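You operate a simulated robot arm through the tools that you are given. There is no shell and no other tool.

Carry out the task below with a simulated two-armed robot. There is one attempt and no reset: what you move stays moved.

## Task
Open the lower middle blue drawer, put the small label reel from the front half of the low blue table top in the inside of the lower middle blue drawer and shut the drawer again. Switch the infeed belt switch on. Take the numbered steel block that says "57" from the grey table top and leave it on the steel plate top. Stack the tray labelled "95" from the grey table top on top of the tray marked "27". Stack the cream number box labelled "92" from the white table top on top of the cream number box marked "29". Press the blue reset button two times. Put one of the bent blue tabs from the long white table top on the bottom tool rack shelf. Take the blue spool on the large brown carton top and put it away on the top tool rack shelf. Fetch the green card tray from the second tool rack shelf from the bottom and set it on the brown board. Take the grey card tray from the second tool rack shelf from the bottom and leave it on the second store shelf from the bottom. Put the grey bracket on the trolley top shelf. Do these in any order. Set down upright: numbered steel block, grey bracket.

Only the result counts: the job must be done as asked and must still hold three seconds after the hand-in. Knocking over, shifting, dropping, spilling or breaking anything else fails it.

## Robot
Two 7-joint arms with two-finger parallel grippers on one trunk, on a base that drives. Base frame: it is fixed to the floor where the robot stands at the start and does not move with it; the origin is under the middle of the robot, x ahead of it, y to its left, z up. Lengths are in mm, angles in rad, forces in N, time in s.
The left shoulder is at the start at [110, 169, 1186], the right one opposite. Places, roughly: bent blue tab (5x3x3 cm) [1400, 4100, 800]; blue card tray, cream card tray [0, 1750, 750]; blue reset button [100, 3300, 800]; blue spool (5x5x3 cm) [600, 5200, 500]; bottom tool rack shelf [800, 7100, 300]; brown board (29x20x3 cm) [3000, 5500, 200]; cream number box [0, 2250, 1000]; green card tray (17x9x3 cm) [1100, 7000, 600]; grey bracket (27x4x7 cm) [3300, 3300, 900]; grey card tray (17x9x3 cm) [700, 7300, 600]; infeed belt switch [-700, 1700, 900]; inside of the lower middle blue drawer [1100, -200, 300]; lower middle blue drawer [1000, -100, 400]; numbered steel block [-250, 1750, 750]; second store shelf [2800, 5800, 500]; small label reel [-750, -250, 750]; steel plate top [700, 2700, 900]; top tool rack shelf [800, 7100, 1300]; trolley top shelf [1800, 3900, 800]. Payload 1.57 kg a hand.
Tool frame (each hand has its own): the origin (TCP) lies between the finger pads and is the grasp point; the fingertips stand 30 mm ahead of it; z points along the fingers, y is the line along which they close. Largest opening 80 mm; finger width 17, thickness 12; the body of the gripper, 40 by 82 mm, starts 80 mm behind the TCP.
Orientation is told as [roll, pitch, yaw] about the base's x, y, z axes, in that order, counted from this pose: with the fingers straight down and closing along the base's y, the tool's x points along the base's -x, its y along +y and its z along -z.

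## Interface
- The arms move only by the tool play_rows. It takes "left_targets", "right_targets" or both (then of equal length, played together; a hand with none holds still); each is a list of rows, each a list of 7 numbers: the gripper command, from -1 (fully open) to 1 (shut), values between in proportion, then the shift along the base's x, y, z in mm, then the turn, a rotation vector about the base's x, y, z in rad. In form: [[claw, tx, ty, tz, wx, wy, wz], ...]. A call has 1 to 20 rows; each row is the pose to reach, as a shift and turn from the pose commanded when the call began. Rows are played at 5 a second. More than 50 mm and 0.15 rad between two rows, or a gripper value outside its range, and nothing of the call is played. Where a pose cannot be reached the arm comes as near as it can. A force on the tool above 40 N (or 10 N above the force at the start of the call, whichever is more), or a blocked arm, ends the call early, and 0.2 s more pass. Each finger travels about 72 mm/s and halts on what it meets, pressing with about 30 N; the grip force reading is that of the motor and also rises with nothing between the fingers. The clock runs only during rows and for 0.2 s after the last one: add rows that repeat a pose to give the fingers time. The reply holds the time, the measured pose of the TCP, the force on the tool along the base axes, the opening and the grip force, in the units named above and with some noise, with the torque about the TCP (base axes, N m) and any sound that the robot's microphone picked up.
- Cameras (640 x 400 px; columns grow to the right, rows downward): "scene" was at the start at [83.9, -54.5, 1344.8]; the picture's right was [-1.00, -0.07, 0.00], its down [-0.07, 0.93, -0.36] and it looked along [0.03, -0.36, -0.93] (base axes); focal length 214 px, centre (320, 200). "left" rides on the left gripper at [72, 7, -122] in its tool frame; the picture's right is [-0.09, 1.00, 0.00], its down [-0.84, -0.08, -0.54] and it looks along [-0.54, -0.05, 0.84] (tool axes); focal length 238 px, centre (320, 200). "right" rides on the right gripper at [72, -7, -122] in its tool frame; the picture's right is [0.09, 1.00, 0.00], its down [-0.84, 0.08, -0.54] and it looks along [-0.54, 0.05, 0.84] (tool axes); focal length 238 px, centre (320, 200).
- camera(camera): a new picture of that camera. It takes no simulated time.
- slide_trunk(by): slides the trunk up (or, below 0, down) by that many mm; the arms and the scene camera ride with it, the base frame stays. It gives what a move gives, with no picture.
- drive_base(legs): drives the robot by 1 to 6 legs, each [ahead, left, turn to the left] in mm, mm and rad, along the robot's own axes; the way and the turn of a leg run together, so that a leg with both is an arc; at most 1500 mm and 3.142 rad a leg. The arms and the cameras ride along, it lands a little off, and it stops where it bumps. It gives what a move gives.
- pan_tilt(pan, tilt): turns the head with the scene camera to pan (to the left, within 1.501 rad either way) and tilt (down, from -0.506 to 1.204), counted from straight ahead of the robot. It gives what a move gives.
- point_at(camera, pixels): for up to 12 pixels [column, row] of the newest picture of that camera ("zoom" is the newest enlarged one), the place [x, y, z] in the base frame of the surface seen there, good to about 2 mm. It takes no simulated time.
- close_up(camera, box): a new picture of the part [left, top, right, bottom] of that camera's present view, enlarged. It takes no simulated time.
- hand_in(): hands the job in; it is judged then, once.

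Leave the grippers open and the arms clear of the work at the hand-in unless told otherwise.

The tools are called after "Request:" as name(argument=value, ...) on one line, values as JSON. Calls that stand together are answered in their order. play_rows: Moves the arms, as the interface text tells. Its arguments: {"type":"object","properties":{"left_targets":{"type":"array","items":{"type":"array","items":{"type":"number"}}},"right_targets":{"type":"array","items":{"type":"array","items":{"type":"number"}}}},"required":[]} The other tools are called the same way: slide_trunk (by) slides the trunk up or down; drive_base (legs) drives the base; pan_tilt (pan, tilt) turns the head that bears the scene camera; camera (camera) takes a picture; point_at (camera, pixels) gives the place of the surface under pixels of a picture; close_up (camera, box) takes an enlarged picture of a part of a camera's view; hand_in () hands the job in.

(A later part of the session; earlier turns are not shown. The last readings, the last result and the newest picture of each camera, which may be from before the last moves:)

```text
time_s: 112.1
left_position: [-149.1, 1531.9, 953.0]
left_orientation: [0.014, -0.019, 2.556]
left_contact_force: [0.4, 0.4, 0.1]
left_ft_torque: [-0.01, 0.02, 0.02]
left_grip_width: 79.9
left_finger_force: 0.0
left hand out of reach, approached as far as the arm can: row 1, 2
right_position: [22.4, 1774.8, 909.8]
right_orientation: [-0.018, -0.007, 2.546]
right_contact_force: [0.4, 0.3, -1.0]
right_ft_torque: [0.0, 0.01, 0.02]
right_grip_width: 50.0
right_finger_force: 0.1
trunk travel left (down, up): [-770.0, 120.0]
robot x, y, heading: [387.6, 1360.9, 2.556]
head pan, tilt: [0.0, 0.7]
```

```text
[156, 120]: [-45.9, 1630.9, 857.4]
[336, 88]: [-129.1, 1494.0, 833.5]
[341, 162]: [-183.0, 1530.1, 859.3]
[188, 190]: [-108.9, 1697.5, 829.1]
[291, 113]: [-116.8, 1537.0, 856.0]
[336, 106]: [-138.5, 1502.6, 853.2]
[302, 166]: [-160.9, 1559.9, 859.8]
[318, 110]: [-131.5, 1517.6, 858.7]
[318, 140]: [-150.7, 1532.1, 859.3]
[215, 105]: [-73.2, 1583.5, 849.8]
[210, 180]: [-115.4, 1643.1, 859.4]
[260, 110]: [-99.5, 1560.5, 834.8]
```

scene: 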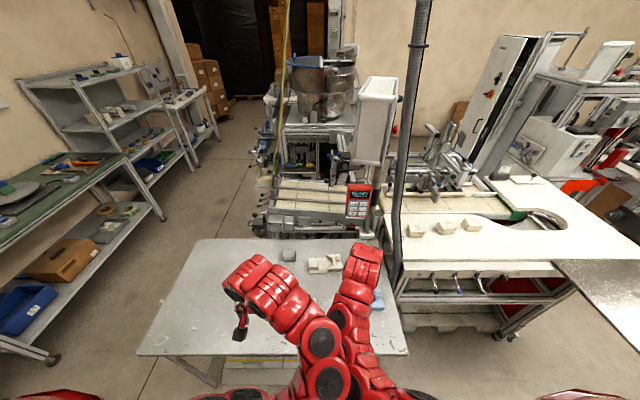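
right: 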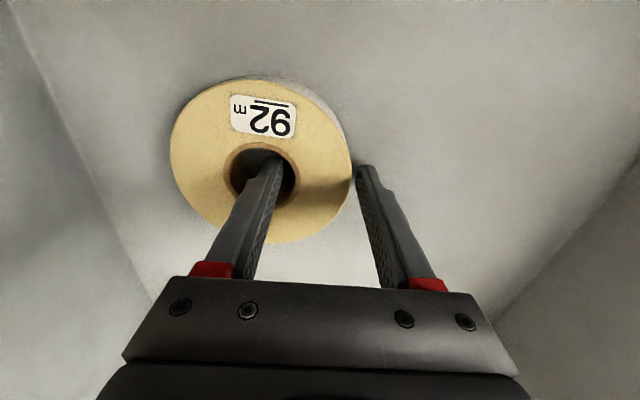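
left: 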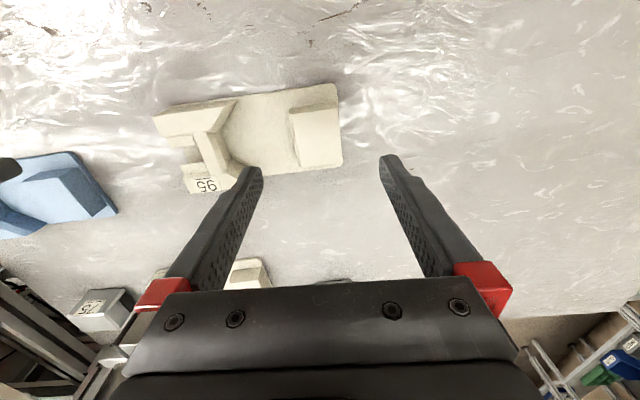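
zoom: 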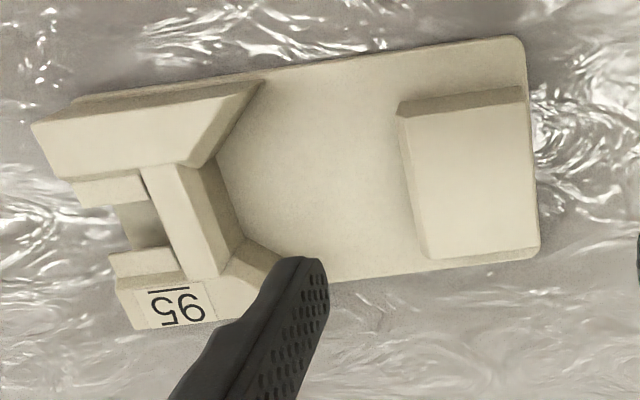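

Block ≈41×52 mm, centred (-150,1532). I lower with 62 mm opening, and close.

Request:
play_rows(left_targets=[[-0.55, -1, 0, -30, 0, 0, 0], [-0.55, -1, 0, -60, 0, 0, 0], [-0.55, -1, 0, -82, 0, 0, 0], [-0.55, -1, 0, -82, 0, 0, 0], [0, -1, 0, -82, 0, 0, 0], [1, -1, 0, -82, 0, 0, 0], [1, -1, 0, -82, 0, 0, 0], [1, -1, 0, -82, 0, 0, 0]])

Request:
camera(camera="left")

```text
time_s: 113.9
left_position: [-152.3, 1533.5, 867.3]
left_orientation: [0.014, -0.019, 2.559]
left_contact_force: [-1.3, 1.1, 3.6]
left_ft_torque: [0.4, -0.25, 0.21]
left_grip_width: 43.8
left_finger_force: 30.1
right_position: [21.4, 1775.5, 907.9]
right_orientation: [-0.019, -0.006, 2.547]
right_contact_force: [0.2, 0.1, 0.8]
right_ft_torque: [0.02, 0.03, 0.02]
right_grip_width: 49.9
right_finger_force: 0.1
trunk travel left (down, up): [-770.0, 120.0]
robot x, y, heading: [391.6, 1361.7, 2.556]
head pan, tilt: [0.0, 0.7]
```

```text
taken
```

left: 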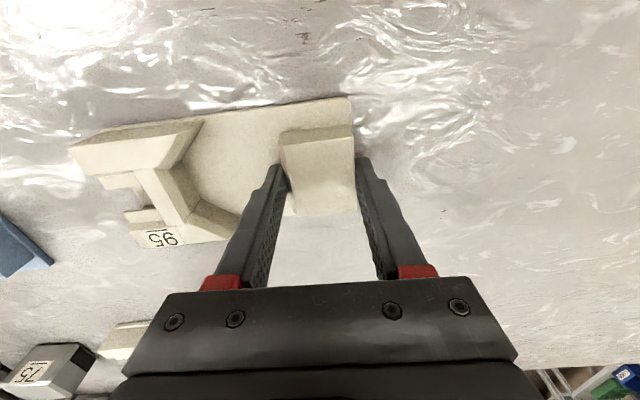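

Gripped. I lift the tray and then measure tray 27 precisely with a scene close-up.

Request:
play_rows(left_targets=[[1, 0, 0, 15, 0, 0, 0], [1, 0, 0, 50, 0, 0, 0], [1, 0, 0, 85, 0, 0, 0], [1, 0, 0, 85, 0, 0, 0]])

Request:
camera(camera="left")

Request:
camera(camera="scene")

Request:
close_up(camera="scene", box=[270, 230, 390, 300])

```text
time_s: 114.9
left_position: [-153.2, 1531.5, 952.8]
left_orientation: [0.017, -0.019, 2.555]
left_contact_force: [-0.1, 0.2, -0.5]
left_ft_torque: [-0.05, 0.05, 0.02]
left_grip_width: 43.6
left_finger_force: 29.7
right_position: [21.8, 1774.7, 908.7]
right_orientation: [-0.018, -0.005, 2.545]
right_contact_force: [-0.3, 0.5, 0.4]
right_ft_torque: [0.0, -0.04, 0.0]
right_grip_width: 50.1
right_finger_force: 0.0
trunk travel left (down, up): [-770.0, 120.0]
robot x, y, heading: [393.0, 1360.2, 2.553]
head pan, tilt: [0.0, 0.7]
```

```text
taken
```

left: 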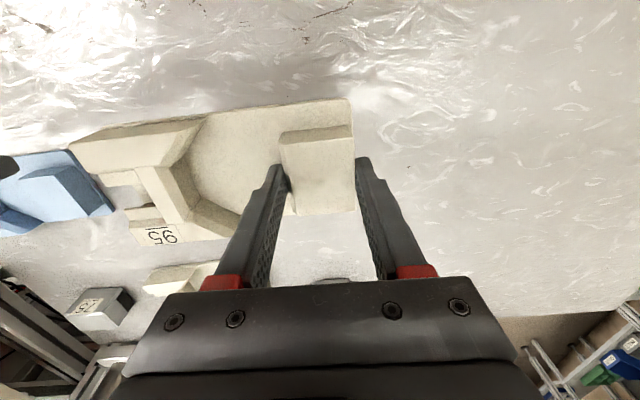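

```text
taken
```

scene: 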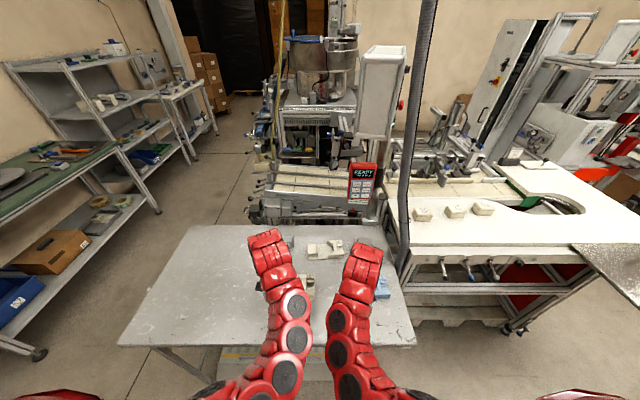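

```text
5.33 times, centred on (330, 265) of scene
```

zoom: 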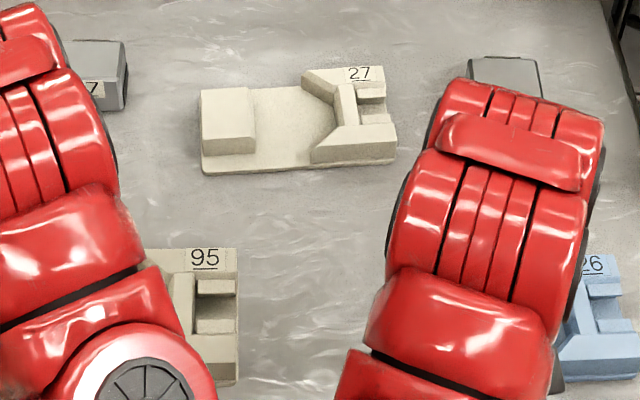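

Request:
point_at(camera="zoom", pixels=[[204, 136], [253, 133], [245, 91], [203, 94], [226, 114], [206, 166], [393, 157], [312, 145], [393, 130], [386, 75], [320, 165], [260, 168]])

```text
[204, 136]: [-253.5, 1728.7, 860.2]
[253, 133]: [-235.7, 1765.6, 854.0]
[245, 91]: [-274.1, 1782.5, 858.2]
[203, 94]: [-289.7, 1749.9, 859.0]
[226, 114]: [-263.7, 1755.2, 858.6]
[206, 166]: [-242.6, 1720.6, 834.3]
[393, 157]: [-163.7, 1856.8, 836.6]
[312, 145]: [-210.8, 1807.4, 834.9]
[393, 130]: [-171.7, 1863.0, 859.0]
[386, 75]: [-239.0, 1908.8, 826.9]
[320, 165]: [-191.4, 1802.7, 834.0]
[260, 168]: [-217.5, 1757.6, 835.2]
```

Request:
close_up(camera="scene", box=[302, 238, 350, 268])

```text
13.33 times, centred on (326, 253) of scene
```

zoom: 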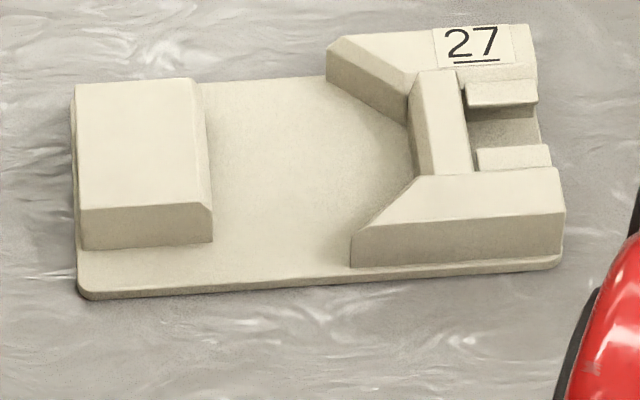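

Request:
point_at(camera="zoom", pixels=[[88, 289], [150, 287], [350, 275], [545, 263], [84, 205], [195, 204], [380, 220], [555, 212], [82, 90], [190, 84], [350, 42], [528, 30]])

```text
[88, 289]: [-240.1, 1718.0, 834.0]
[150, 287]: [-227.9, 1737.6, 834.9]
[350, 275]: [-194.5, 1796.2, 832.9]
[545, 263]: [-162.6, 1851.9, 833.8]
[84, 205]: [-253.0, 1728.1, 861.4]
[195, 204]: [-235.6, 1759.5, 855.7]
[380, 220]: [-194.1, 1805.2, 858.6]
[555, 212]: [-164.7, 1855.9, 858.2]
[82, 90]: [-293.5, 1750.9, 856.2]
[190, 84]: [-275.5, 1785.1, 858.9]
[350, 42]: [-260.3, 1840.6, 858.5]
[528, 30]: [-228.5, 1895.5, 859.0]
```

Tray 27's long axis is at 59.9°. I measure the held tray's angle the same way.

Request:
close_up(camera="left", box=[50, 70, 370, 270])

Request:
point_at(camera="left", pixels=[[213, 118], [280, 107], [345, 100], [72, 148], [180, 130], [285, 138], [350, 133], [292, 212], [353, 206], [150, 243], [352, 115]])

```text
2.00 times, centred on (210, 170) of left
```

zoom: 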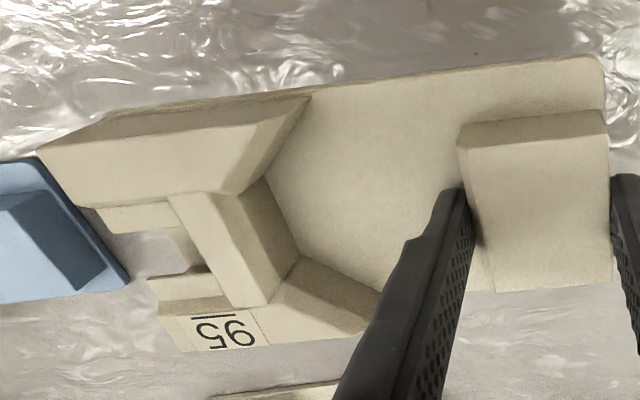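

```text
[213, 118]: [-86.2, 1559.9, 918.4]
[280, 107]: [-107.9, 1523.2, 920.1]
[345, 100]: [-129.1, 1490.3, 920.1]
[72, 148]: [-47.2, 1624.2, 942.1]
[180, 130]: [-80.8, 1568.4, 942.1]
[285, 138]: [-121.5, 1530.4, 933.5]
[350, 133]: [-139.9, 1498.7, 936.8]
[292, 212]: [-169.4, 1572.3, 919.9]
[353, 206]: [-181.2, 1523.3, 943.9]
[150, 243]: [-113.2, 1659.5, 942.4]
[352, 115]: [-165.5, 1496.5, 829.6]
```

The held tray needs about +0.03 rad and a shift of (-113, +227). I carry it over tray 27 at height.

Request:
play_rows(left_targets=[[1, -19, 38, 0, 0, 0, 0.005], [1, -38, 76, 0, 0, 0, 0.01], [1, -57, 113, 0, 0, 0, 0.015], [1, -76, 151, 0, 0, 0, 0.02], [1, -95, 189, 0, 0, 0, 0.025], [1, -113, 227, 0, 0, 0, 0.03], [1, -113, 227, 0, 0, 0, 0.03], [1, -113, 227, 0, 0, 0, 0.03]])

Request:
camera(camera="left")

Request:
close_up(camera="scene", box=[270, 220, 400, 300])

```text
time_s: 116.7
left_position: [-234.9, 1703.9, 957.3]
left_orientation: [0.015, -0.017, 2.586]
left_contact_force: [-0.2, 0.3, -1.5]
left_ft_torque: [-0.01, 0.04, -0.01]
left_grip_width: 43.5
left_finger_force: 29.8
left hand out of reach, approached as far as the arm can: row 5, 6, 7, 8
right_position: [22.0, 1774.4, 908.7]
right_orientation: [-0.018, -0.006, 2.544]
right_contact_force: [0.4, -0.1, 0.1]
right_ft_torque: [0.01, 0.0, -0.03]
right_grip_width: 49.9
right_finger_force: 0.1
trunk travel left (down, up): [-770.0, 120.0]
robot x, y, heading: [392.1, 1359.4, 2.557]
head pan, tilt: [0.0, 0.7]
```

```text
taken
```

left: 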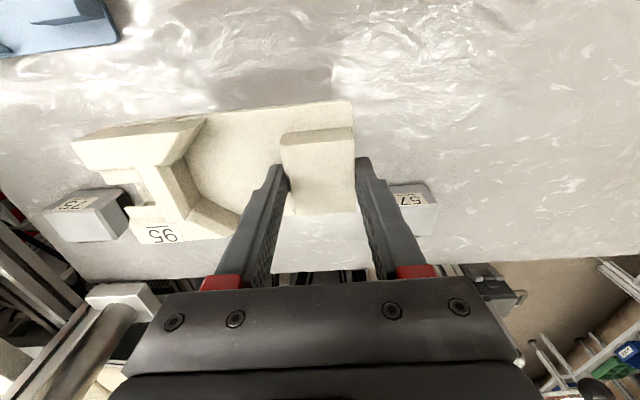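

```text
4.92 times, centred on (335, 260) of scene
```

zoom: 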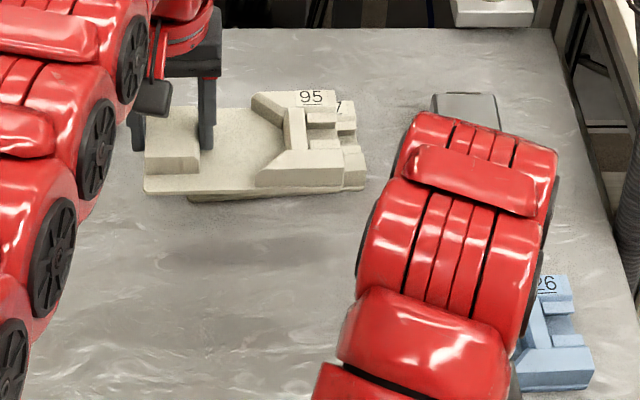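

Slightly out of reach. I check clearance between my base and the table by looking straight down.

Request:
pan_tilt(pan=0, tilt=1.2)

Request:
camera(camera="scene")

```text
time_s: 117.6
left_position: [-234.5, 1702.7, 957.3]
left_orientation: [0.014, -0.016, 2.588]
left_contact_force: [-0.2, -1.4, -0.4]
left_ft_torque: [0.01, 0.05, -0.01]
left_grip_width: 43.6
left_finger_force: 30.2
right_position: [21.7, 1774.6, 908.6]
right_orientation: [-0.018, -0.005, 2.548]
right_contact_force: [0.1, -0.6, -0.3]
right_ft_torque: [0.0, -0.01, -0.01]
right_grip_width: 50.0
right_finger_force: 0.0
trunk travel left (down, up): [-770.0, 120.0]
robot x, y, heading: [392.6, 1358.5, 2.555]
head pan, tilt: [0.0, 1.201]
```

```text
taken
```

scene: 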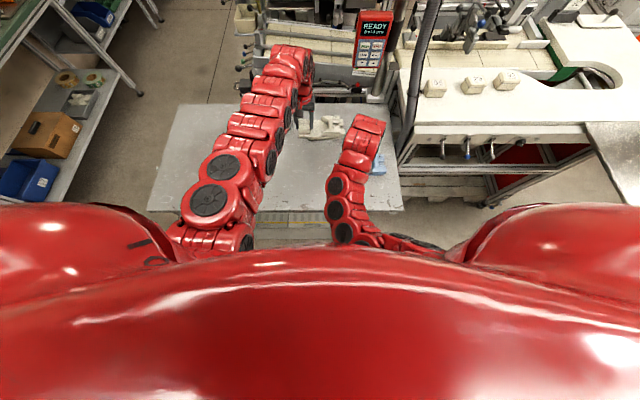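

I raise the right hand and push it a bit forward to get away from its inner limit, then drive slightly ahead and right, and lower the trunk.

Request:
play_rows(right_targets=[[-0.25, -17, 11, 33, 0, 0, 0], [-0.25, -34, 22, 66, 0, 0, 0], [-0.25, -50, 33, 100, 0, 0, 0], [-0.25, -50, 33, 130, 0, 0, 0], [-0.25, -50, 33, 130, 0, 0, 0]])

Request:
drive_base(legs=[[55, -50, 0]])

```text
time_s: 118.8
left_position: [-234.3, 1703.3, 958.4]
left_orientation: [0.014, -0.018, 2.587]
left_contact_force: [0.7, 0.1, -0.5]
left_ft_torque: [-0.02, 0.03, 0.01]
left_grip_width: 43.5
left_finger_force: 30.1
right_position: [-54.2, 1824.9, 1001.9]
right_orientation: [-0.018, -0.004, 2.544]
right_contact_force: [-0.6, -0.2, -1.0]
right_ft_torque: [-0.04, -0.02, 0.02]
right_grip_width: 50.0
right_finger_force: 0.1
right hand out of reach, approached as far as the arm can: row 2, 3, 4, 5
trunk travel left (down, up): [-770.0, 120.0]
robot x, y, heading: [390.9, 1357.9, 2.555]
head pan, tilt: [0.0, 1.201]
```

```text
time_s: 119.9
left_position: [-253.4, 1773.0, 958.4]
left_orientation: [0.015, -0.017, 2.586]
left_contact_force: [-0.2, 0.4, -0.5]
left_ft_torque: [-0.05, -0.01, -0.02]
left_grip_width: 43.6
left_finger_force: 30.2
right_position: [-72.5, 1893.4, 1001.4]
right_orientation: [-0.02, -0.004, 2.547]
right_contact_force: [0.7, 0.2, 0.7]
right_ft_torque: [-0.02, -0.01, 0.01]
right_grip_width: 49.9
right_finger_force: 0.2
trunk travel left (down, up): [-770.0, 120.0]
robot x, y, heading: [372.3, 1429.3, 2.554]
head pan, tilt: [0.0, 1.201]
```

Request:
slide_trunk(by=-45)

Request:
play_rows(left_targets=[[1, -6, -7, 0, 0, 0, 0], [1, -13, -14, 0, 0, 0, 0], [1, -13, -14, 0, 0, 0, 0]])

Request:
pan_tilt(pan=0, tilt=0.8)

Request:
camera(camera="scene")

Request:
close_up(camera="scene", box=[270, 200, 400, 280])

```text
time_s: 120.7
left_position: [-253.4, 1772.7, 913.9]
left_orientation: [0.014, -0.021, 2.587]
left_contact_force: [0.6, -0.3, -0.1]
left_ft_torque: [-0.02, 0.02, 0.02]
left_grip_width: 43.6
left_finger_force: 30.3
right_position: [-71.3, 1894.5, 956.5]
right_orientation: [-0.019, -0.006, 2.547]
right_contact_force: [0.2, -0.3, 0.6]
right_ft_torque: [0.01, 0.0, 0.0]
right_grip_width: 50.2
right_finger_force: 0.0
trunk travel left (down, up): [-725.0, 165.0]
robot x, y, heading: [370.3, 1429.6, 2.558]
head pan, tilt: [0.0, 1.201]
```

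```text
time_s: 121.5
left_position: [-266.3, 1760.1, 912.0]
left_orientation: [0.013, -0.018, 2.585]
left_contact_force: [-0.5, -0.1, -0.9]
left_ft_torque: [-0.03, 0.01, 0.01]
left_grip_width: 43.5
left_finger_force: 29.7
right_position: [-72.8, 1896.6, 956.3]
right_orientation: [-0.019, -0.003, 2.547]
right_contact_force: [0.3, -0.1, 0.7]
right_ft_torque: [-0.02, 0.01, 0.05]
right_grip_width: 50.0
right_finger_force: 0.1
trunk travel left (down, up): [-725.0, 165.0]
robot x, y, heading: [372.1, 1432.3, 2.55]
head pan, tilt: [0.0, 1.201]
```

```text
time_s: 122.4
left_position: [-265.2, 1760.7, 911.3]
left_orientation: [0.014, -0.017, 2.588]
left_contact_force: [-0.8, 0.1, -0.4]
left_ft_torque: [-0.03, 0.05, -0.01]
left_grip_width: 43.4
left_finger_force: 30.0
right_position: [-71.6, 1895.8, 955.8]
right_orientation: [-0.019, -0.006, 2.547]
right_contact_force: [-0.1, 0.1, -0.1]
right_ft_torque: [0.01, 0.02, -0.02]
right_grip_width: 49.6
right_finger_force: 0.1
trunk travel left (down, up): [-725.0, 165.0]
robot x, y, heading: [372.3, 1428.8, 2.558]
head pan, tilt: [0.0, 0.799]
```

```text
taken
```

scene: 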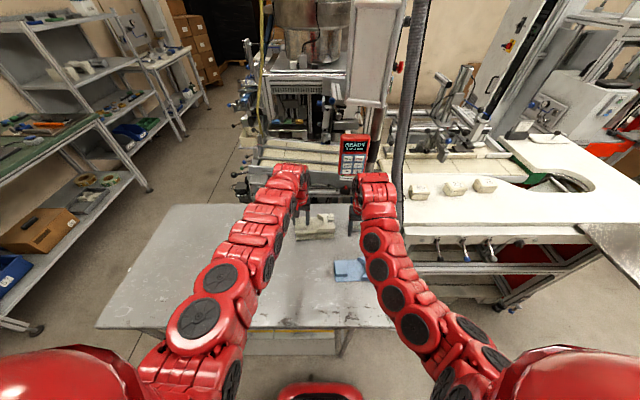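

```text
4.92 times, centred on (335, 240) of scene
```

zoom: 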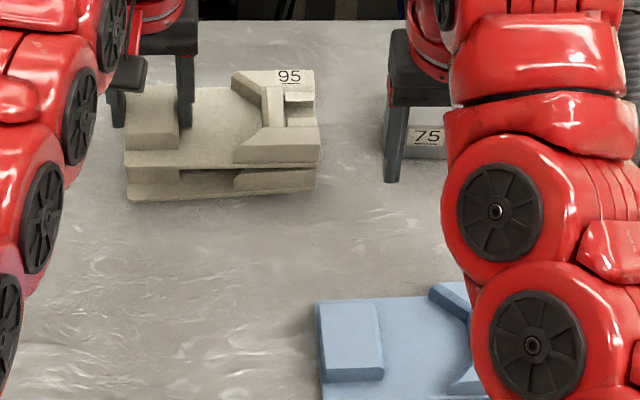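

Request:
close_up(camera="scene", box=[290, 208, 340, 246])

Request:
point_at(camera="scene", pixels=[[320, 385], [320, 395], [290, 390], [350, 390], [290, 328], [340, 326]])

```text
10.53 times, centred on (315, 227) of scene
```

zoom: 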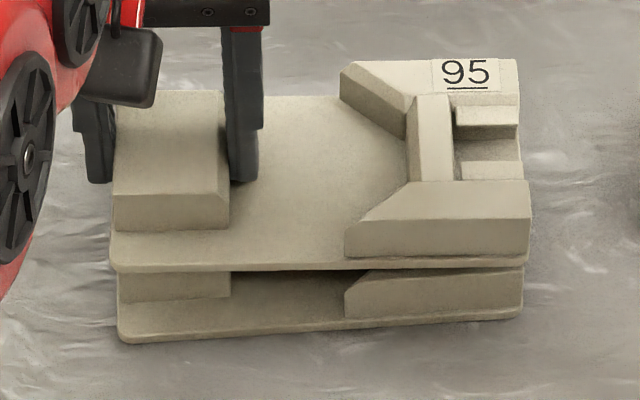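

```text
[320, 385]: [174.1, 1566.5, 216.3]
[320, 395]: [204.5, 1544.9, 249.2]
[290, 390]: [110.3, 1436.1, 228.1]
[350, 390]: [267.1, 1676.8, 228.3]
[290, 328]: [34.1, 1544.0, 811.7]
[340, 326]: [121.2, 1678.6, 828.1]
```

Request:
point_at(camera="zoom", pixels=[[122, 264], [340, 265], [515, 262], [130, 336], [300, 326], [510, 314], [120, 225], [215, 222], [370, 250], [520, 243], [370, 310], [510, 303]])

```text
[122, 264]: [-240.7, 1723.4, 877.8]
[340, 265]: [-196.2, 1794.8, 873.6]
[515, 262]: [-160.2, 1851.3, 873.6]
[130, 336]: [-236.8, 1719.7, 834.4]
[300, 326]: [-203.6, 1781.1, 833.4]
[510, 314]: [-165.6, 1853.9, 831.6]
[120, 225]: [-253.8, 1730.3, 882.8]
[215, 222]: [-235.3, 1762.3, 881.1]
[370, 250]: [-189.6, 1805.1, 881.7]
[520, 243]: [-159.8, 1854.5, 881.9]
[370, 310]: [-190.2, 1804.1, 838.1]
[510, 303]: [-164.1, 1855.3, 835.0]
```

The top tray still needs about +0.07 rad and a (1,-5) shift. I apply this, and re-measure.

Request:
play_rows(left_targets=[[1, 1, -2, 0, 0, 0, 0.035], [1, 1, -5, 0, 0, 0, 0.07], [1, 1, -5, 0, 0, 0, 0.07]])

Request:
close_up(camera="scene", box=[290, 208, 340, 246])

Request:
point_at(camera="zoom", pixels=[[122, 264], [340, 262], [515, 254], [130, 336], [300, 326], [510, 314], [370, 245], [520, 238], [370, 310], [510, 303]])

```text
time_s: 123.2
left_position: [-265.2, 1754.6, 912.2]
left_orientation: [0.014, -0.018, 2.657]
left_contact_force: [-0.8, -0.8, -1.1]
left_ft_torque: [-0.01, 0.04, -0.01]
left_grip_width: 43.6
left_finger_force: 29.9
right_position: [-72.1, 1894.7, 956.3]
right_orientation: [-0.02, -0.006, 2.546]
right_contact_force: [0.6, 0.2, 0.8]
right_ft_torque: [0.0, 0.01, 0.05]
right_grip_width: 50.2
right_finger_force: 0.0
trunk travel left (down, up): [-725.0, 165.0]
robot x, y, heading: [372.8, 1432.2, 2.557]
head pan, tilt: [0.0, 0.799]
```

```text
10.53 times, centred on (315, 227) of scene
```

zoom: 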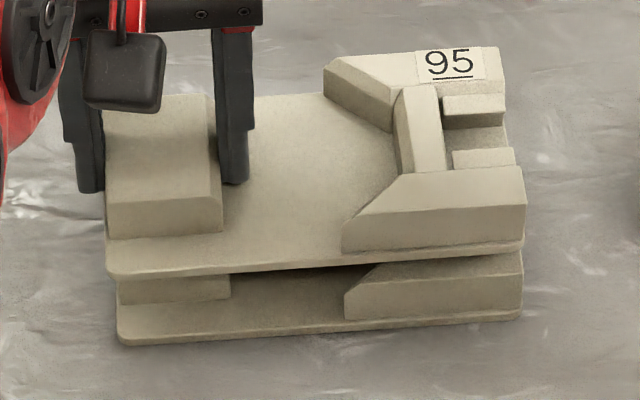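

```text
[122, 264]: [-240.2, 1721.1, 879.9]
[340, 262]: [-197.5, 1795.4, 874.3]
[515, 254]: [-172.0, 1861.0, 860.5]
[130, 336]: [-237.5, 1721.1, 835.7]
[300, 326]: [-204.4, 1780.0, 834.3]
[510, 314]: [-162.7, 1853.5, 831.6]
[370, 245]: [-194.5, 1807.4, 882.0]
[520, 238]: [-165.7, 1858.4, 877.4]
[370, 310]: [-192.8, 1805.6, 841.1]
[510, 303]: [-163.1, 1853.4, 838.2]
```

Aligned within ~3 mm. I lower onto tray 27 and release.

Request:
play_rows(left_targets=[[1, 2, -1.5, -6, 0, 0, 0], [1, 2, -1.5, -12, 0, 0, 0], [1, 2, -1.5, -15, 0, 0, 0], [1, 2, -1.5, -15, 0, 0, 0]])

Request:
close_up(camera="scene", box=[290, 208, 340, 246])

```text
time_s: 124.2
left_position: [-263.8, 1752.3, 898.2]
left_orientation: [0.014, -0.019, 2.656]
left_contact_force: [-1.5, -0.9, 9.1]
left_ft_torque: [0.43, -0.44, 0.11]
left_grip_width: 43.3
left_finger_force: 30.0
right_position: [-71.4, 1894.4, 956.8]
right_orientation: [-0.018, -0.006, 2.546]
right_contact_force: [0.0, 0.5, -0.5]
right_ft_torque: [0.02, 0.01, -0.02]
right_grip_width: 49.8
right_finger_force: 0.1
trunk travel left (down, up): [-725.0, 165.0]
robot x, y, heading: [369.7, 1427.6, 2.555]
head pan, tilt: [0.0, 0.799]
```

```text
10.53 times, centred on (315, 227) of scene
```

zoom: 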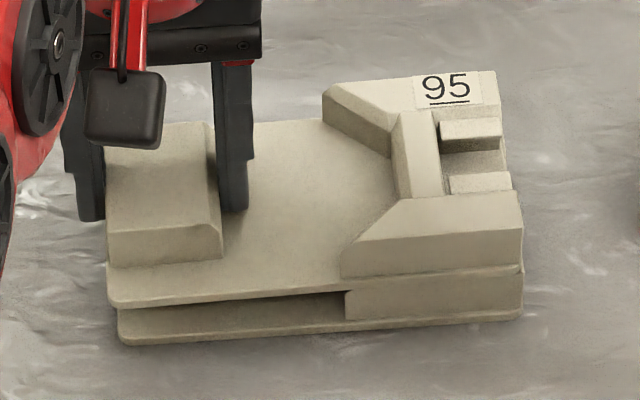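

It is seated (9 N). Release and rise.

Request:
play_rows(left_targets=[[0, 0, 0, 0, 0, 0, 0], [-0.4, 0, 0, 0, 0, 0, 0], [-0.6, 0, 0, 0, 0, 0, 0], [-0.6, 0, 0, 20, 0, 0, 0], [-0.6, 0, 0, 50, 0, 0, 0], [-0.6, 0, 0, 75, 0, 0, 0], [-0.6, 0, 0, 75, 0, 0, 0]])

Request:
close_up(camera="scene", box=[270, 190, 400, 280])

Request:
camera(camera="left")

```text
time_s: 125.8
left_position: [-262.8, 1753.6, 973.3]
left_orientation: [0.014, -0.016, 2.657]
left_contact_force: [0.1, -0.8, -0.3]
left_ft_torque: [0.01, -0.01, 0.01]
left_grip_width: 64.1
left_finger_force: 0.0
right_position: [-72.8, 1895.1, 955.9]
right_orientation: [-0.019, -0.005, 2.545]
right_contact_force: [-0.3, 0.2, -0.5]
right_ft_torque: [0.02, 0.03, 0.0]
right_grip_width: 50.1
right_finger_force: 0.1
trunk travel left (down, up): [-725.0, 165.0]
robot x, y, heading: [373.9, 1431.0, 2.555]
head pan, tilt: [0.0, 0.799]
```

```text
4.44 times, centred on (335, 235) of scene
```

zoom: 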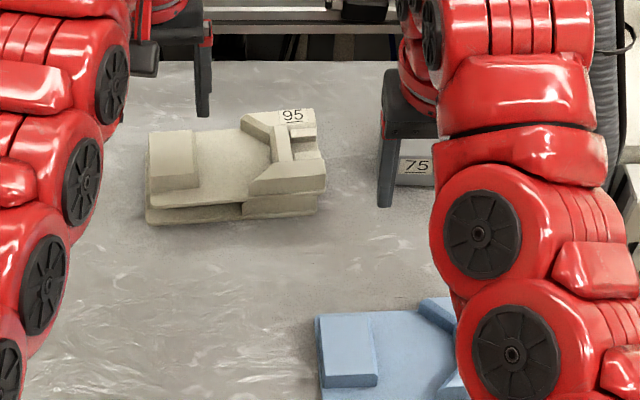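

```text
taken
```

left: 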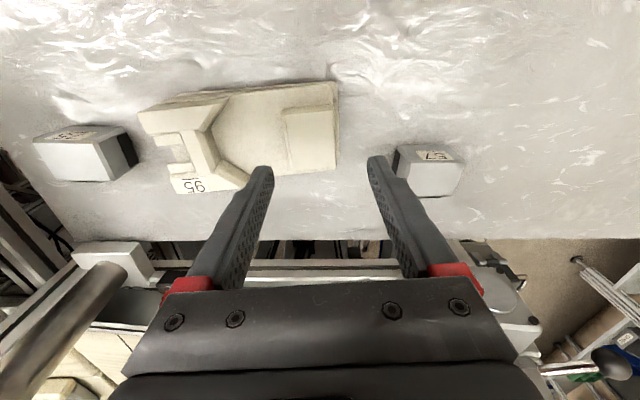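

Stack done. Now block "57": I measure it in the left view.

Request:
close_up(camera="left", box=[370, 120, 500, 220])

Request:
point_at(camera="left", pixels=[[402, 152], [460, 158], [415, 193], [455, 192], [435, 175], [410, 170], [455, 172], [430, 160]])

```text
4.00 times, centred on (435, 170) of left
```

zoom: 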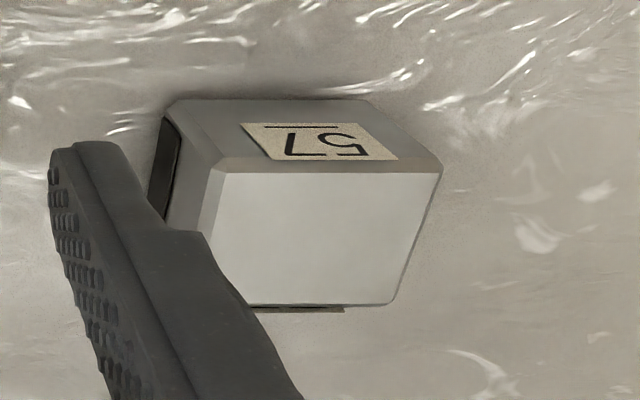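

```text
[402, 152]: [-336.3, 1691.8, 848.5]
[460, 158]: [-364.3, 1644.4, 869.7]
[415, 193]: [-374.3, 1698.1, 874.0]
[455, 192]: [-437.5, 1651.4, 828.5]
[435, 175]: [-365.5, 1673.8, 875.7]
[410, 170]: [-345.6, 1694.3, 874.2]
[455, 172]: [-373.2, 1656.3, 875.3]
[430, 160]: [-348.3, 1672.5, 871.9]
```

Request:
point_at(camera="left", pixels=[[413, 165], [462, 164], [452, 193], [418, 194], [436, 179], [409, 166], [400, 175], [397, 160]])

```text
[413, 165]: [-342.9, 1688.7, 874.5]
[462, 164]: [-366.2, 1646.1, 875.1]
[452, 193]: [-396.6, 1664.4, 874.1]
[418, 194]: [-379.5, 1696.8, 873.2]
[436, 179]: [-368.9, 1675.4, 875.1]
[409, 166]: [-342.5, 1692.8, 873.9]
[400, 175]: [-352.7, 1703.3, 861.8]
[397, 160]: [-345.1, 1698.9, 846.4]
```

I bring the base slightly closer so the left arm can reach block 57.

Request:
drive_base(legs=[[55, 32, 0]])

Request:
play_rows(left_targets=[[-0.9, -14, -28, 0, 0, 0, 0], [-0.9, -28, -56, 0, 0, 0, 0], [-0.9, -41, -83, 0, 0, 0, 0], [-0.9, -41, -83, 0, 0, 0, 0]])

Request:
camera(camera="left")

Request:
camera(camera="scene")

```text
time_s: 126.8
left_position: [-327.2, 1757.2, 973.7]
left_orientation: [0.015, -0.018, 2.658]
left_contact_force: [0.3, 0.8, -0.2]
left_ft_torque: [-0.01, 0.01, -0.02]
left_grip_width: 64.2
left_finger_force: 0.0
right_position: [-137.2, 1899.0, 955.8]
right_orientation: [-0.02, -0.005, 2.549]
right_contact_force: [0.0, -0.7, -0.2]
right_ft_torque: [0.02, 0.01, -0.01]
right_grip_width: 50.0
right_finger_force: 0.1
trunk travel left (down, up): [-725.0, 165.0]
robot x, y, heading: [310.8, 1436.8, 2.555]
head pan, tilt: [0.0, 0.799]
```

```text
time_s: 127.8
left_position: [-365.0, 1673.3, 973.2]
left_orientation: [0.014, -0.017, 2.659]
left_contact_force: [-0.1, -0.6, 0.0]
left_ft_torque: [-0.01, 0.02, 0.0]
left_grip_width: 75.9
left_finger_force: 0.0
right_position: [-135.3, 1898.7, 954.7]
right_orientation: [-0.018, -0.005, 2.549]
right_contact_force: [0.4, 0.1, -0.1]
right_ft_torque: [-0.01, 0.01, 0.02]
right_grip_width: 50.0
right_finger_force: 0.0
trunk travel left (down, up): [-725.0, 165.0]
robot x, y, heading: [314.1, 1435.8, 2.558]
head pan, tilt: [0.0, 0.799]
```

```text
taken
```

left: 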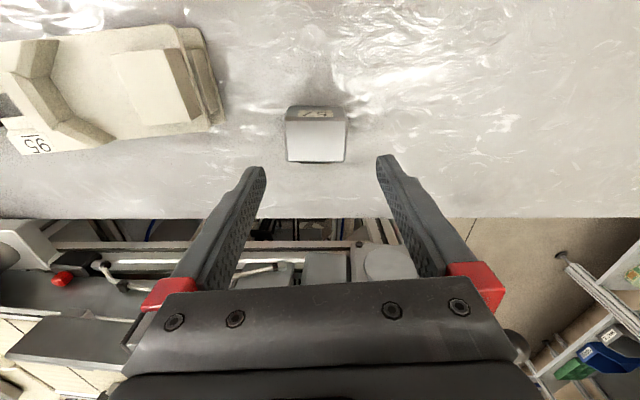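

```text
taken
```

scene: 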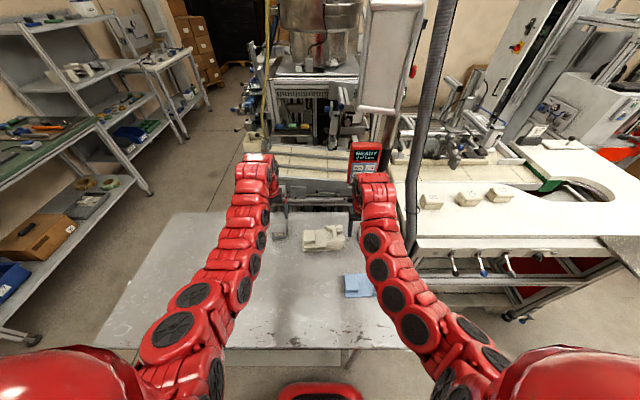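

Request:
point_at(camera="left", pixels=[[289, 124], [345, 124], [343, 160], [291, 160], [317, 142], [317, 124], [317, 159], [289, 142], [345, 142]])

```text
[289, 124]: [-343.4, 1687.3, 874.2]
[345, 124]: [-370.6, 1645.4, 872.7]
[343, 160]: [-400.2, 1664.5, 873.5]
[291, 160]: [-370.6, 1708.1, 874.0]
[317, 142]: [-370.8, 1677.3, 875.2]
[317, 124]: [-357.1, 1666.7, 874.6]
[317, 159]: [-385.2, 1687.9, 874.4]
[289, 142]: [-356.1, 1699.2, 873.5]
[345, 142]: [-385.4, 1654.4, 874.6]
```

Block centre (-371,1677), its faces at 57°, so I turn the hand -0.09 rad, descend and grip.

Request:
play_rows(left_targets=[[-0.9, -6, 4, -20, 0, 0, -0.05], [-0.9, -6, 4, -50, 0, 0, -0.09], [-0.9, -6, 4, -80, 0, 0, -0.09], [-0.9, -6, 4, -100, 0, 0, -0.09], [-0.9, -6, 4, -110, 0, 0, -0.09], [-0.9, -6, 4, -110, 0, 0, -0.09]])

Request:
camera(camera="left")

```text
time_s: 129.2
left_position: [-373.6, 1675.3, 863.0]
left_orientation: [0.014, -0.02, 2.568]
left_contact_force: [-0.6, 0.9, -0.3]
left_ft_torque: [0.02, 0.0, 0.02]
left_grip_width: 76.0
left_finger_force: 0.1
right_position: [-135.2, 1898.6, 956.6]
right_orientation: [-0.02, -0.005, 2.549]
right_contact_force: [-0.2, 0.1, -0.5]
right_ft_torque: [-0.01, 0.0, 0.02]
right_grip_width: 50.2
right_finger_force: 0.0
trunk travel left (down, up): [-725.0, 165.0]
robot x, y, heading: [306.7, 1433.3, 2.562]
head pan, tilt: [0.0, 0.799]
```

```text
taken
```

left: 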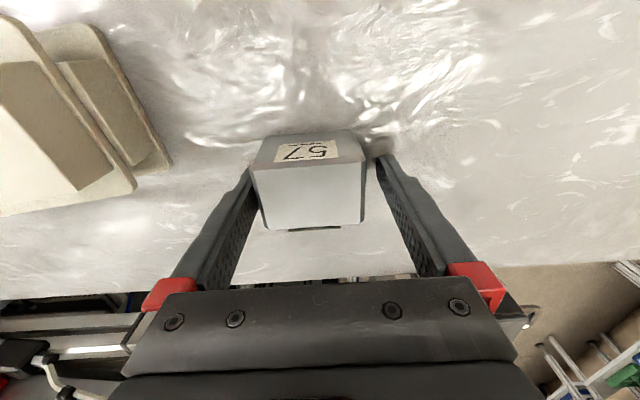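

Request:
play_rows(left_targets=[[0, 0, 0, 0, 0, 0, 0], [1, 0, 0, 0, 0, 0, 0], [1, 0, 0, 0, 0, 0, 0], [1, 0, 0, 20, 0, 0, 0], [1, 0, 0, 60, 0, 0, 0], [1, 0, 0, 105, 0, 0, 0], [1, 0, 0, 105, 0, 0, 0]])

Request:
camera(camera="left")

```text
time_s: 130.8
left_position: [-376.1, 1674.4, 969.2]
left_orientation: [0.014, -0.017, 2.567]
left_contact_force: [-0.5, -0.6, -3.5]
left_ft_torque: [0.0, 0.0, -0.01]
left_grip_width: 59.6
left_finger_force: 30.2
right_position: [-137.1, 1898.2, 957.1]
right_orientation: [-0.02, -0.004, 2.549]
right_contact_force: [-0.2, -0.6, 0.3]
right_ft_torque: [0.01, -0.03, 0.01]
right_grip_width: 50.1
right_finger_force: 0.2
trunk travel left (down, up): [-725.0, 165.0]
robot x, y, heading: [311.5, 1434.2, 2.561]
head pan, tilt: [0.0, 0.799]
```

```text
taken
```

left: 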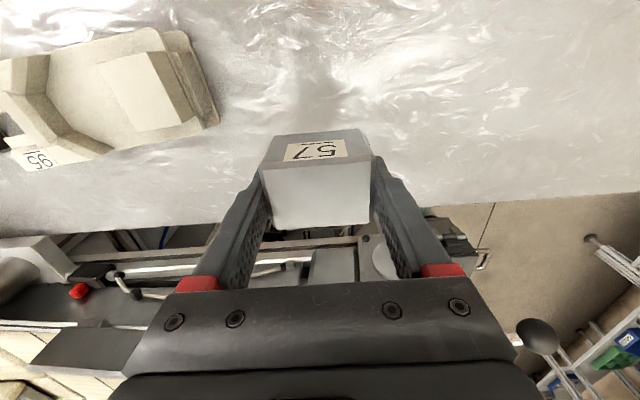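

Block held. I back away from the table and look right toward the white table and steel plate.

Request:
drive_base(legs=[[-260, 0, 0]])

Request:
pan_tilt(pan=-0.8, tilt=0.6)

Request:
camera(camera="scene")

```text
time_s: 132.7
left_position: [-161.0, 1537.8, 968.5]
left_orientation: [0.016, -0.018, 2.561]
left_contact_force: [-0.2, -0.2, -3.5]
left_ft_torque: [0.01, 0.01, 0.02]
left_grip_width: 60.0
left_finger_force: 29.9
right_position: [77.7, 1759.4, 955.3]
right_orientation: [-0.018, -0.003, 2.541]
right_contact_force: [-0.6, 0.1, 1.2]
right_ft_torque: [0.01, -0.01, -0.05]
right_grip_width: 49.8
right_finger_force: 0.0
trunk travel left (down, up): [-725.0, 165.0]
robot x, y, heading: [519.7, 1294.9, 2.558]
head pan, tilt: [0.0, 0.799]
```

```text
time_s: 133.8
left_position: [-161.4, 1536.9, 969.4]
left_orientation: [0.013, -0.017, 2.563]
left_contact_force: [0.1, 0.1, -3.1]
left_ft_torque: [0.03, 0.0, 0.02]
left_grip_width: 59.8
left_finger_force: 30.1
right_position: [79.6, 1758.5, 955.7]
right_orientation: [-0.02, -0.004, 2.541]
right_contact_force: [-1.1, -0.1, -0.1]
right_ft_torque: [0.03, 0.01, 0.01]
right_grip_width: 49.7
right_finger_force: 0.1
trunk travel left (down, up): [-725.0, 165.0]
robot x, y, heading: [523.5, 1295.8, 2.549]
head pan, tilt: [-0.799, 0.6]
```

```text
taken
```

scene: 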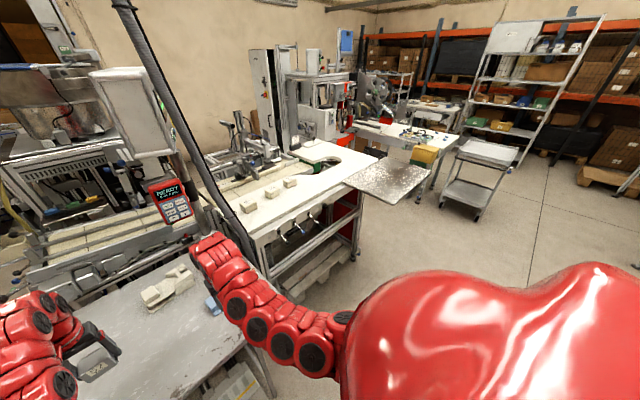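

Request:
point_at(camera="scene", pixels=[[389, 203], [427, 182], [347, 181], [385, 159], [388, 180], [245, 245], [200, 160], [150, 60], [355, 255], [248, 236], [420, 200], [482, 222]])

Request:
close_up(camera="scene", box=[330, 90, 540, 230])

```text
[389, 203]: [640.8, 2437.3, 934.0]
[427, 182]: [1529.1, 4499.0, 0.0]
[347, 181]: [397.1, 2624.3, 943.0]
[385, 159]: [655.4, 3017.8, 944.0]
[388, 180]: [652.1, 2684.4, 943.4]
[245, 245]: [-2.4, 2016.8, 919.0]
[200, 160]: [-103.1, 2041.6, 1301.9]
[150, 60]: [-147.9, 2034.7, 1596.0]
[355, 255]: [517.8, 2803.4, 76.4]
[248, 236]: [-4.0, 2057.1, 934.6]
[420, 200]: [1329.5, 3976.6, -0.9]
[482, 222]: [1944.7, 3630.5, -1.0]
```

```text
2.86 times, centred on (435, 160) of scene
```

zoom: 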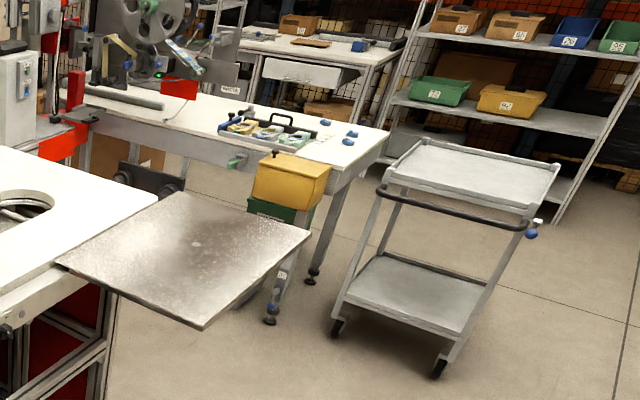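

The plate spans u 2390–2880, v 800–1106 at z 943. I back off further, slide sideways along the aisle, and stop in front of the plate.

Request:
drive_base(legs=[[-300, 0, 0.01], [0, -1250, 0]])

Request:
slide_trunk(by=100)

Request:
pan_tilt(pan=0, tilt=0.7)

Request:
camera(camera="scene")

```text
time_s: 141.6
left_position: [762.6, 2397.8, 968.6]
left_orientation: [0.013, -0.016, 2.562]
left_contact_force: [0.5, -0.1, -3.0]
left_ft_torque: [-0.01, 0.04, 0.0]
left_grip_width: 59.8
left_finger_force: 30.0
right_position: [1001.8, 2621.5, 955.8]
right_orientation: [-0.018, -0.003, 2.542]
right_contact_force: [0.3, 0.2, -0.3]
right_ft_torque: [0.0, 0.0, -0.03]
right_grip_width: 50.1
right_finger_force: 0.1
trunk travel left (down, up): [-725.0, 165.0]
robot x, y, heading: [1448.7, 2154.3, 2.546]
head pan, tilt: [-0.799, 0.6]
```

```text
time_s: 142.9
left_position: [761.6, 2397.6, 1067.7]
left_orientation: [0.013, -0.018, 2.562]
left_contact_force: [0.4, -0.3, -2.9]
left_ft_torque: [0.04, 0.02, 0.01]
left_grip_width: 59.8
left_finger_force: 30.7
right_position: [1001.3, 2620.7, 1056.1]
right_orientation: [-0.017, -0.003, 2.542]
right_contact_force: [-0.4, -0.5, -0.2]
right_ft_torque: [-0.01, -0.01, 0.0]
right_grip_width: 49.7
right_finger_force: 0.1
trunk travel left (down, up): [-825.0, 65.0]
robot x, y, heading: [1444.8, 2152.7, 2.555]
head pan, tilt: [-0.799, 0.6]
```

```text
time_s: 144.1
left_position: [763.6, 2398.0, 1068.4]
left_orientation: [0.015, -0.019, 2.56]
left_contact_force: [0.3, -0.8, -2.8]
left_ft_torque: [0.02, 0.01, 0.01]
left_grip_width: 59.6
left_finger_force: 29.4
right_position: [1003.0, 2619.8, 1055.2]
right_orientation: [-0.019, -0.004, 2.54]
right_contact_force: [0.4, -0.4, -0.2]
right_ft_torque: [-0.02, -0.03, -0.02]
right_grip_width: 50.0
right_finger_force: 0.1
trunk travel left (down, up): [-825.0, 65.0]
robot x, y, heading: [1446.6, 2153.7, 2.55]
head pan, tilt: [0.0, 0.7]
```

```text
taken
```

scene: 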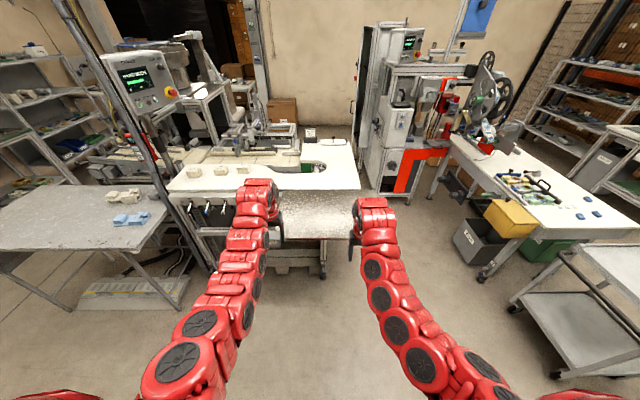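

I drive ahead 230 and right 80 to bring the block over the plate.

Request:
drive_base(legs=[[230, -80, 0]])

Request:
camera(camera="left")

Request:
point_at(camera="left", pixels=[[500, 150], [200, 100], [320, 60], [150, 200], [450, 80]])

```text
time_s: 145.8
left_position: [618.4, 2590.1, 1070.3]
left_orientation: [0.013, -0.019, 2.564]
left_contact_force: [0.5, -0.1, -3.7]
left_ft_torque: [0.0, 0.0, -0.01]
left_grip_width: 59.6
left_finger_force: 29.5
right_position: [858.4, 2813.1, 1056.9]
right_orientation: [-0.019, -0.005, 2.545]
right_contact_force: [0.6, 0.1, -0.1]
right_ft_torque: [0.01, 0.0, 0.01]
right_grip_width: 49.8
right_finger_force: 0.2
trunk travel left (down, up): [-825.0, 65.0]
robot x, y, heading: [1301.6, 2344.2, 2.555]
head pan, tilt: [0.0, 0.7]
```

```text
taken
```

left: 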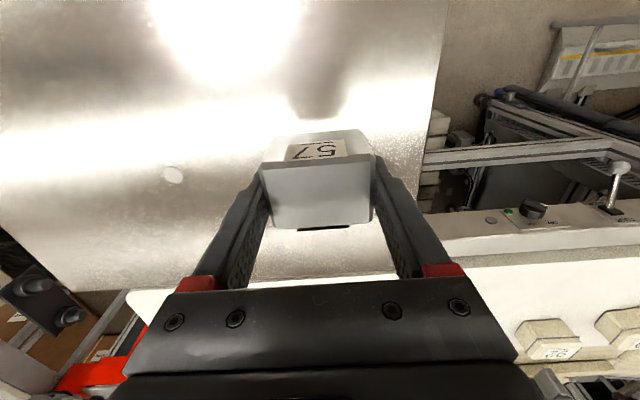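

```text
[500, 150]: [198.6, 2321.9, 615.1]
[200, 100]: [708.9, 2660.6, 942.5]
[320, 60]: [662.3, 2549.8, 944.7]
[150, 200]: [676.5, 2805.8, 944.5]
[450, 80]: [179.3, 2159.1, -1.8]
```

The block is over the plate (top z≈943.5). I lower it by arm to 1 mm above, then release.

Request:
play_rows(left_targets=[[1, 0, 0, -40, 0, 0, 0], [1, 0, 0, -70, 0, 0, 0], [1, 0, 0, -85, 0, 0, 0], [1, 0, 0, -91, 0, 0, 0], [1, 0, 0, -91, 0, 0, 0]])

```text
time_s: 147.1
left_position: [619.5, 2590.3, 978.4]
left_orientation: [0.014, -0.016, 2.564]
left_contact_force: [1.1, -0.6, 0.1]
left_ft_torque: [0.08, -0.03, -0.01]
left_grip_width: 59.9
left_finger_force: 29.9
right_position: [857.6, 2814.0, 1056.3]
right_orientation: [-0.019, -0.006, 2.542]
right_contact_force: [-0.5, 0.3, -1.0]
right_ft_torque: [-0.01, 0.02, 0.01]
right_grip_width: 50.0
right_finger_force: 0.1
trunk travel left (down, up): [-825.0, 65.0]
robot x, y, heading: [1302.9, 2348.0, 2.551]
head pan, tilt: [0.0, 0.7]
```

The weight is taken by the plate. Release and rise.

Request:
play_rows(left_targets=[[0, 0, 0, 0, 0, 0, 0], [-0.8, 0, 0, 0, 0, 0, 0], [-0.9, 0, 0, 0, 0, 0, 0], [-0.9, 0, 0, 25, 0, 0, 0], [-0.9, 0, 0, 60, 0, 0, 0], [-0.9, 0, 0, 95, 0, 0, 0], [-0.9, 0, 0, 95, 0, 0, 0]])

Request:
camera(camera="left")

```text
time_s: 148.7
left_position: [618.9, 2591.1, 1073.8]
left_orientation: [0.013, -0.017, 2.564]
left_contact_force: [0.0, 0.7, -0.6]
left_ft_torque: [0.0, 0.02, -0.01]
left_grip_width: 76.0
left_finger_force: 0.1
right_position: [858.6, 2813.2, 1055.7]
right_orientation: [-0.019, -0.004, 2.543]
right_contact_force: [-0.2, 0.1, -0.1]
right_ft_torque: [-0.02, 0.0, 0.0]
right_grip_width: 50.0
right_finger_force: 0.1
trunk travel left (down, up): [-825.0, 65.0]
robot x, y, heading: [1301.3, 2348.3, 2.551]
head pan, tilt: [0.0, 0.7]
```

```text
taken
```

left: 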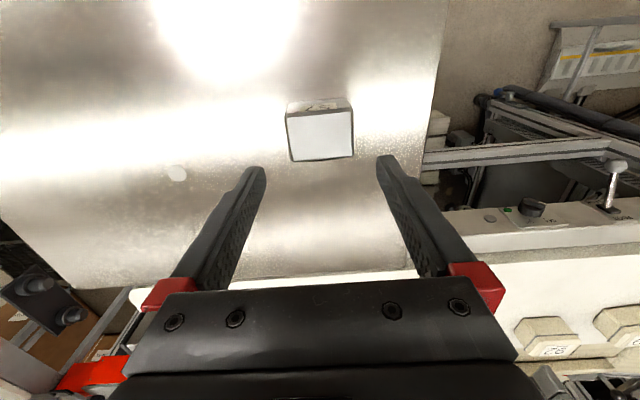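

The block stands. Next the number boxes: I back up, move left to be in front of them, and look.

Request:
drive_base(legs=[[-170, 0, 0], [0, 570, 0.01]])

Request:
pan_tilt(pan=0, tilt=0.6)

Request:
camera(camera="scene")

Request:
close_up(camera="scene", box=[220, 120, 420, 260])

```text
time_s: 153.1
left_position: [425.2, 1981.0, 1073.8]
left_orientation: [0.014, -0.017, 2.578]
left_contact_force: [0.1, 0.0, 0.1]
left_ft_torque: [-0.04, 0.0, -0.01]
left_grip_width: 75.9
left_finger_force: 0.0
right_position: [658.3, 2206.4, 1056.7]
right_orientation: [-0.017, -0.007, 2.558]
right_contact_force: [0.0, 0.9, -0.2]
right_ft_torque: [0.0, 0.01, 0.0]
right_grip_width: 50.1
right_finger_force: 0.0
trunk travel left (down, up): [-825.0, 65.0]
robot x, y, heading: [1109.1, 1747.8, 2.572]
head pan, tilt: [0.0, 0.7]
```

```text
time_s: 153.8
left_position: [422.2, 1980.7, 1073.2]
left_orientation: [0.015, -0.019, 2.577]
left_contact_force: [0.3, -0.5, 0.2]
left_ft_torque: [0.03, 0.0, -0.03]
left_grip_width: 75.9
left_finger_force: 0.0
right_position: [658.3, 2205.3, 1055.4]
right_orientation: [-0.018, -0.005, 2.558]
right_contact_force: [-0.6, -0.3, 0.0]
right_ft_torque: [0.0, 0.03, 0.01]
right_grip_width: 50.1
right_finger_force: 0.1
trunk travel left (down, up): [-825.0, 65.0]
robot x, y, heading: [1111.5, 1748.4, 2.567]
head pan, tilt: [0.0, 0.6]
```

```text
taken
```

scene: 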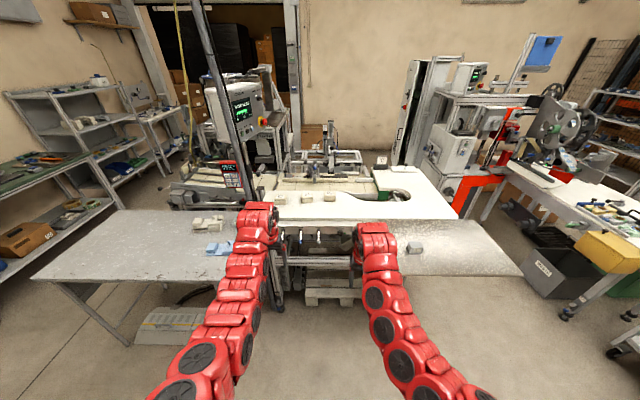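

```text
2.86 times, centred on (320, 190) of scene
```

zoom: 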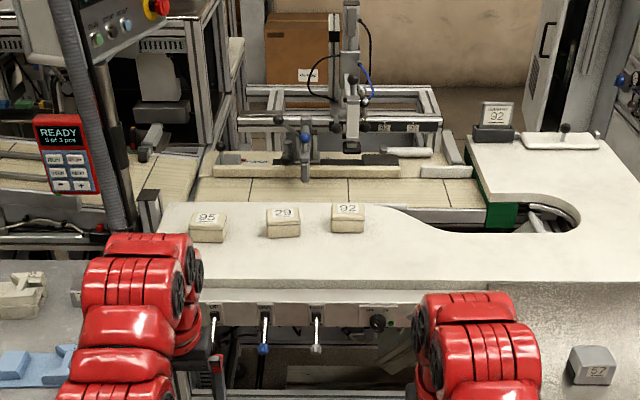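

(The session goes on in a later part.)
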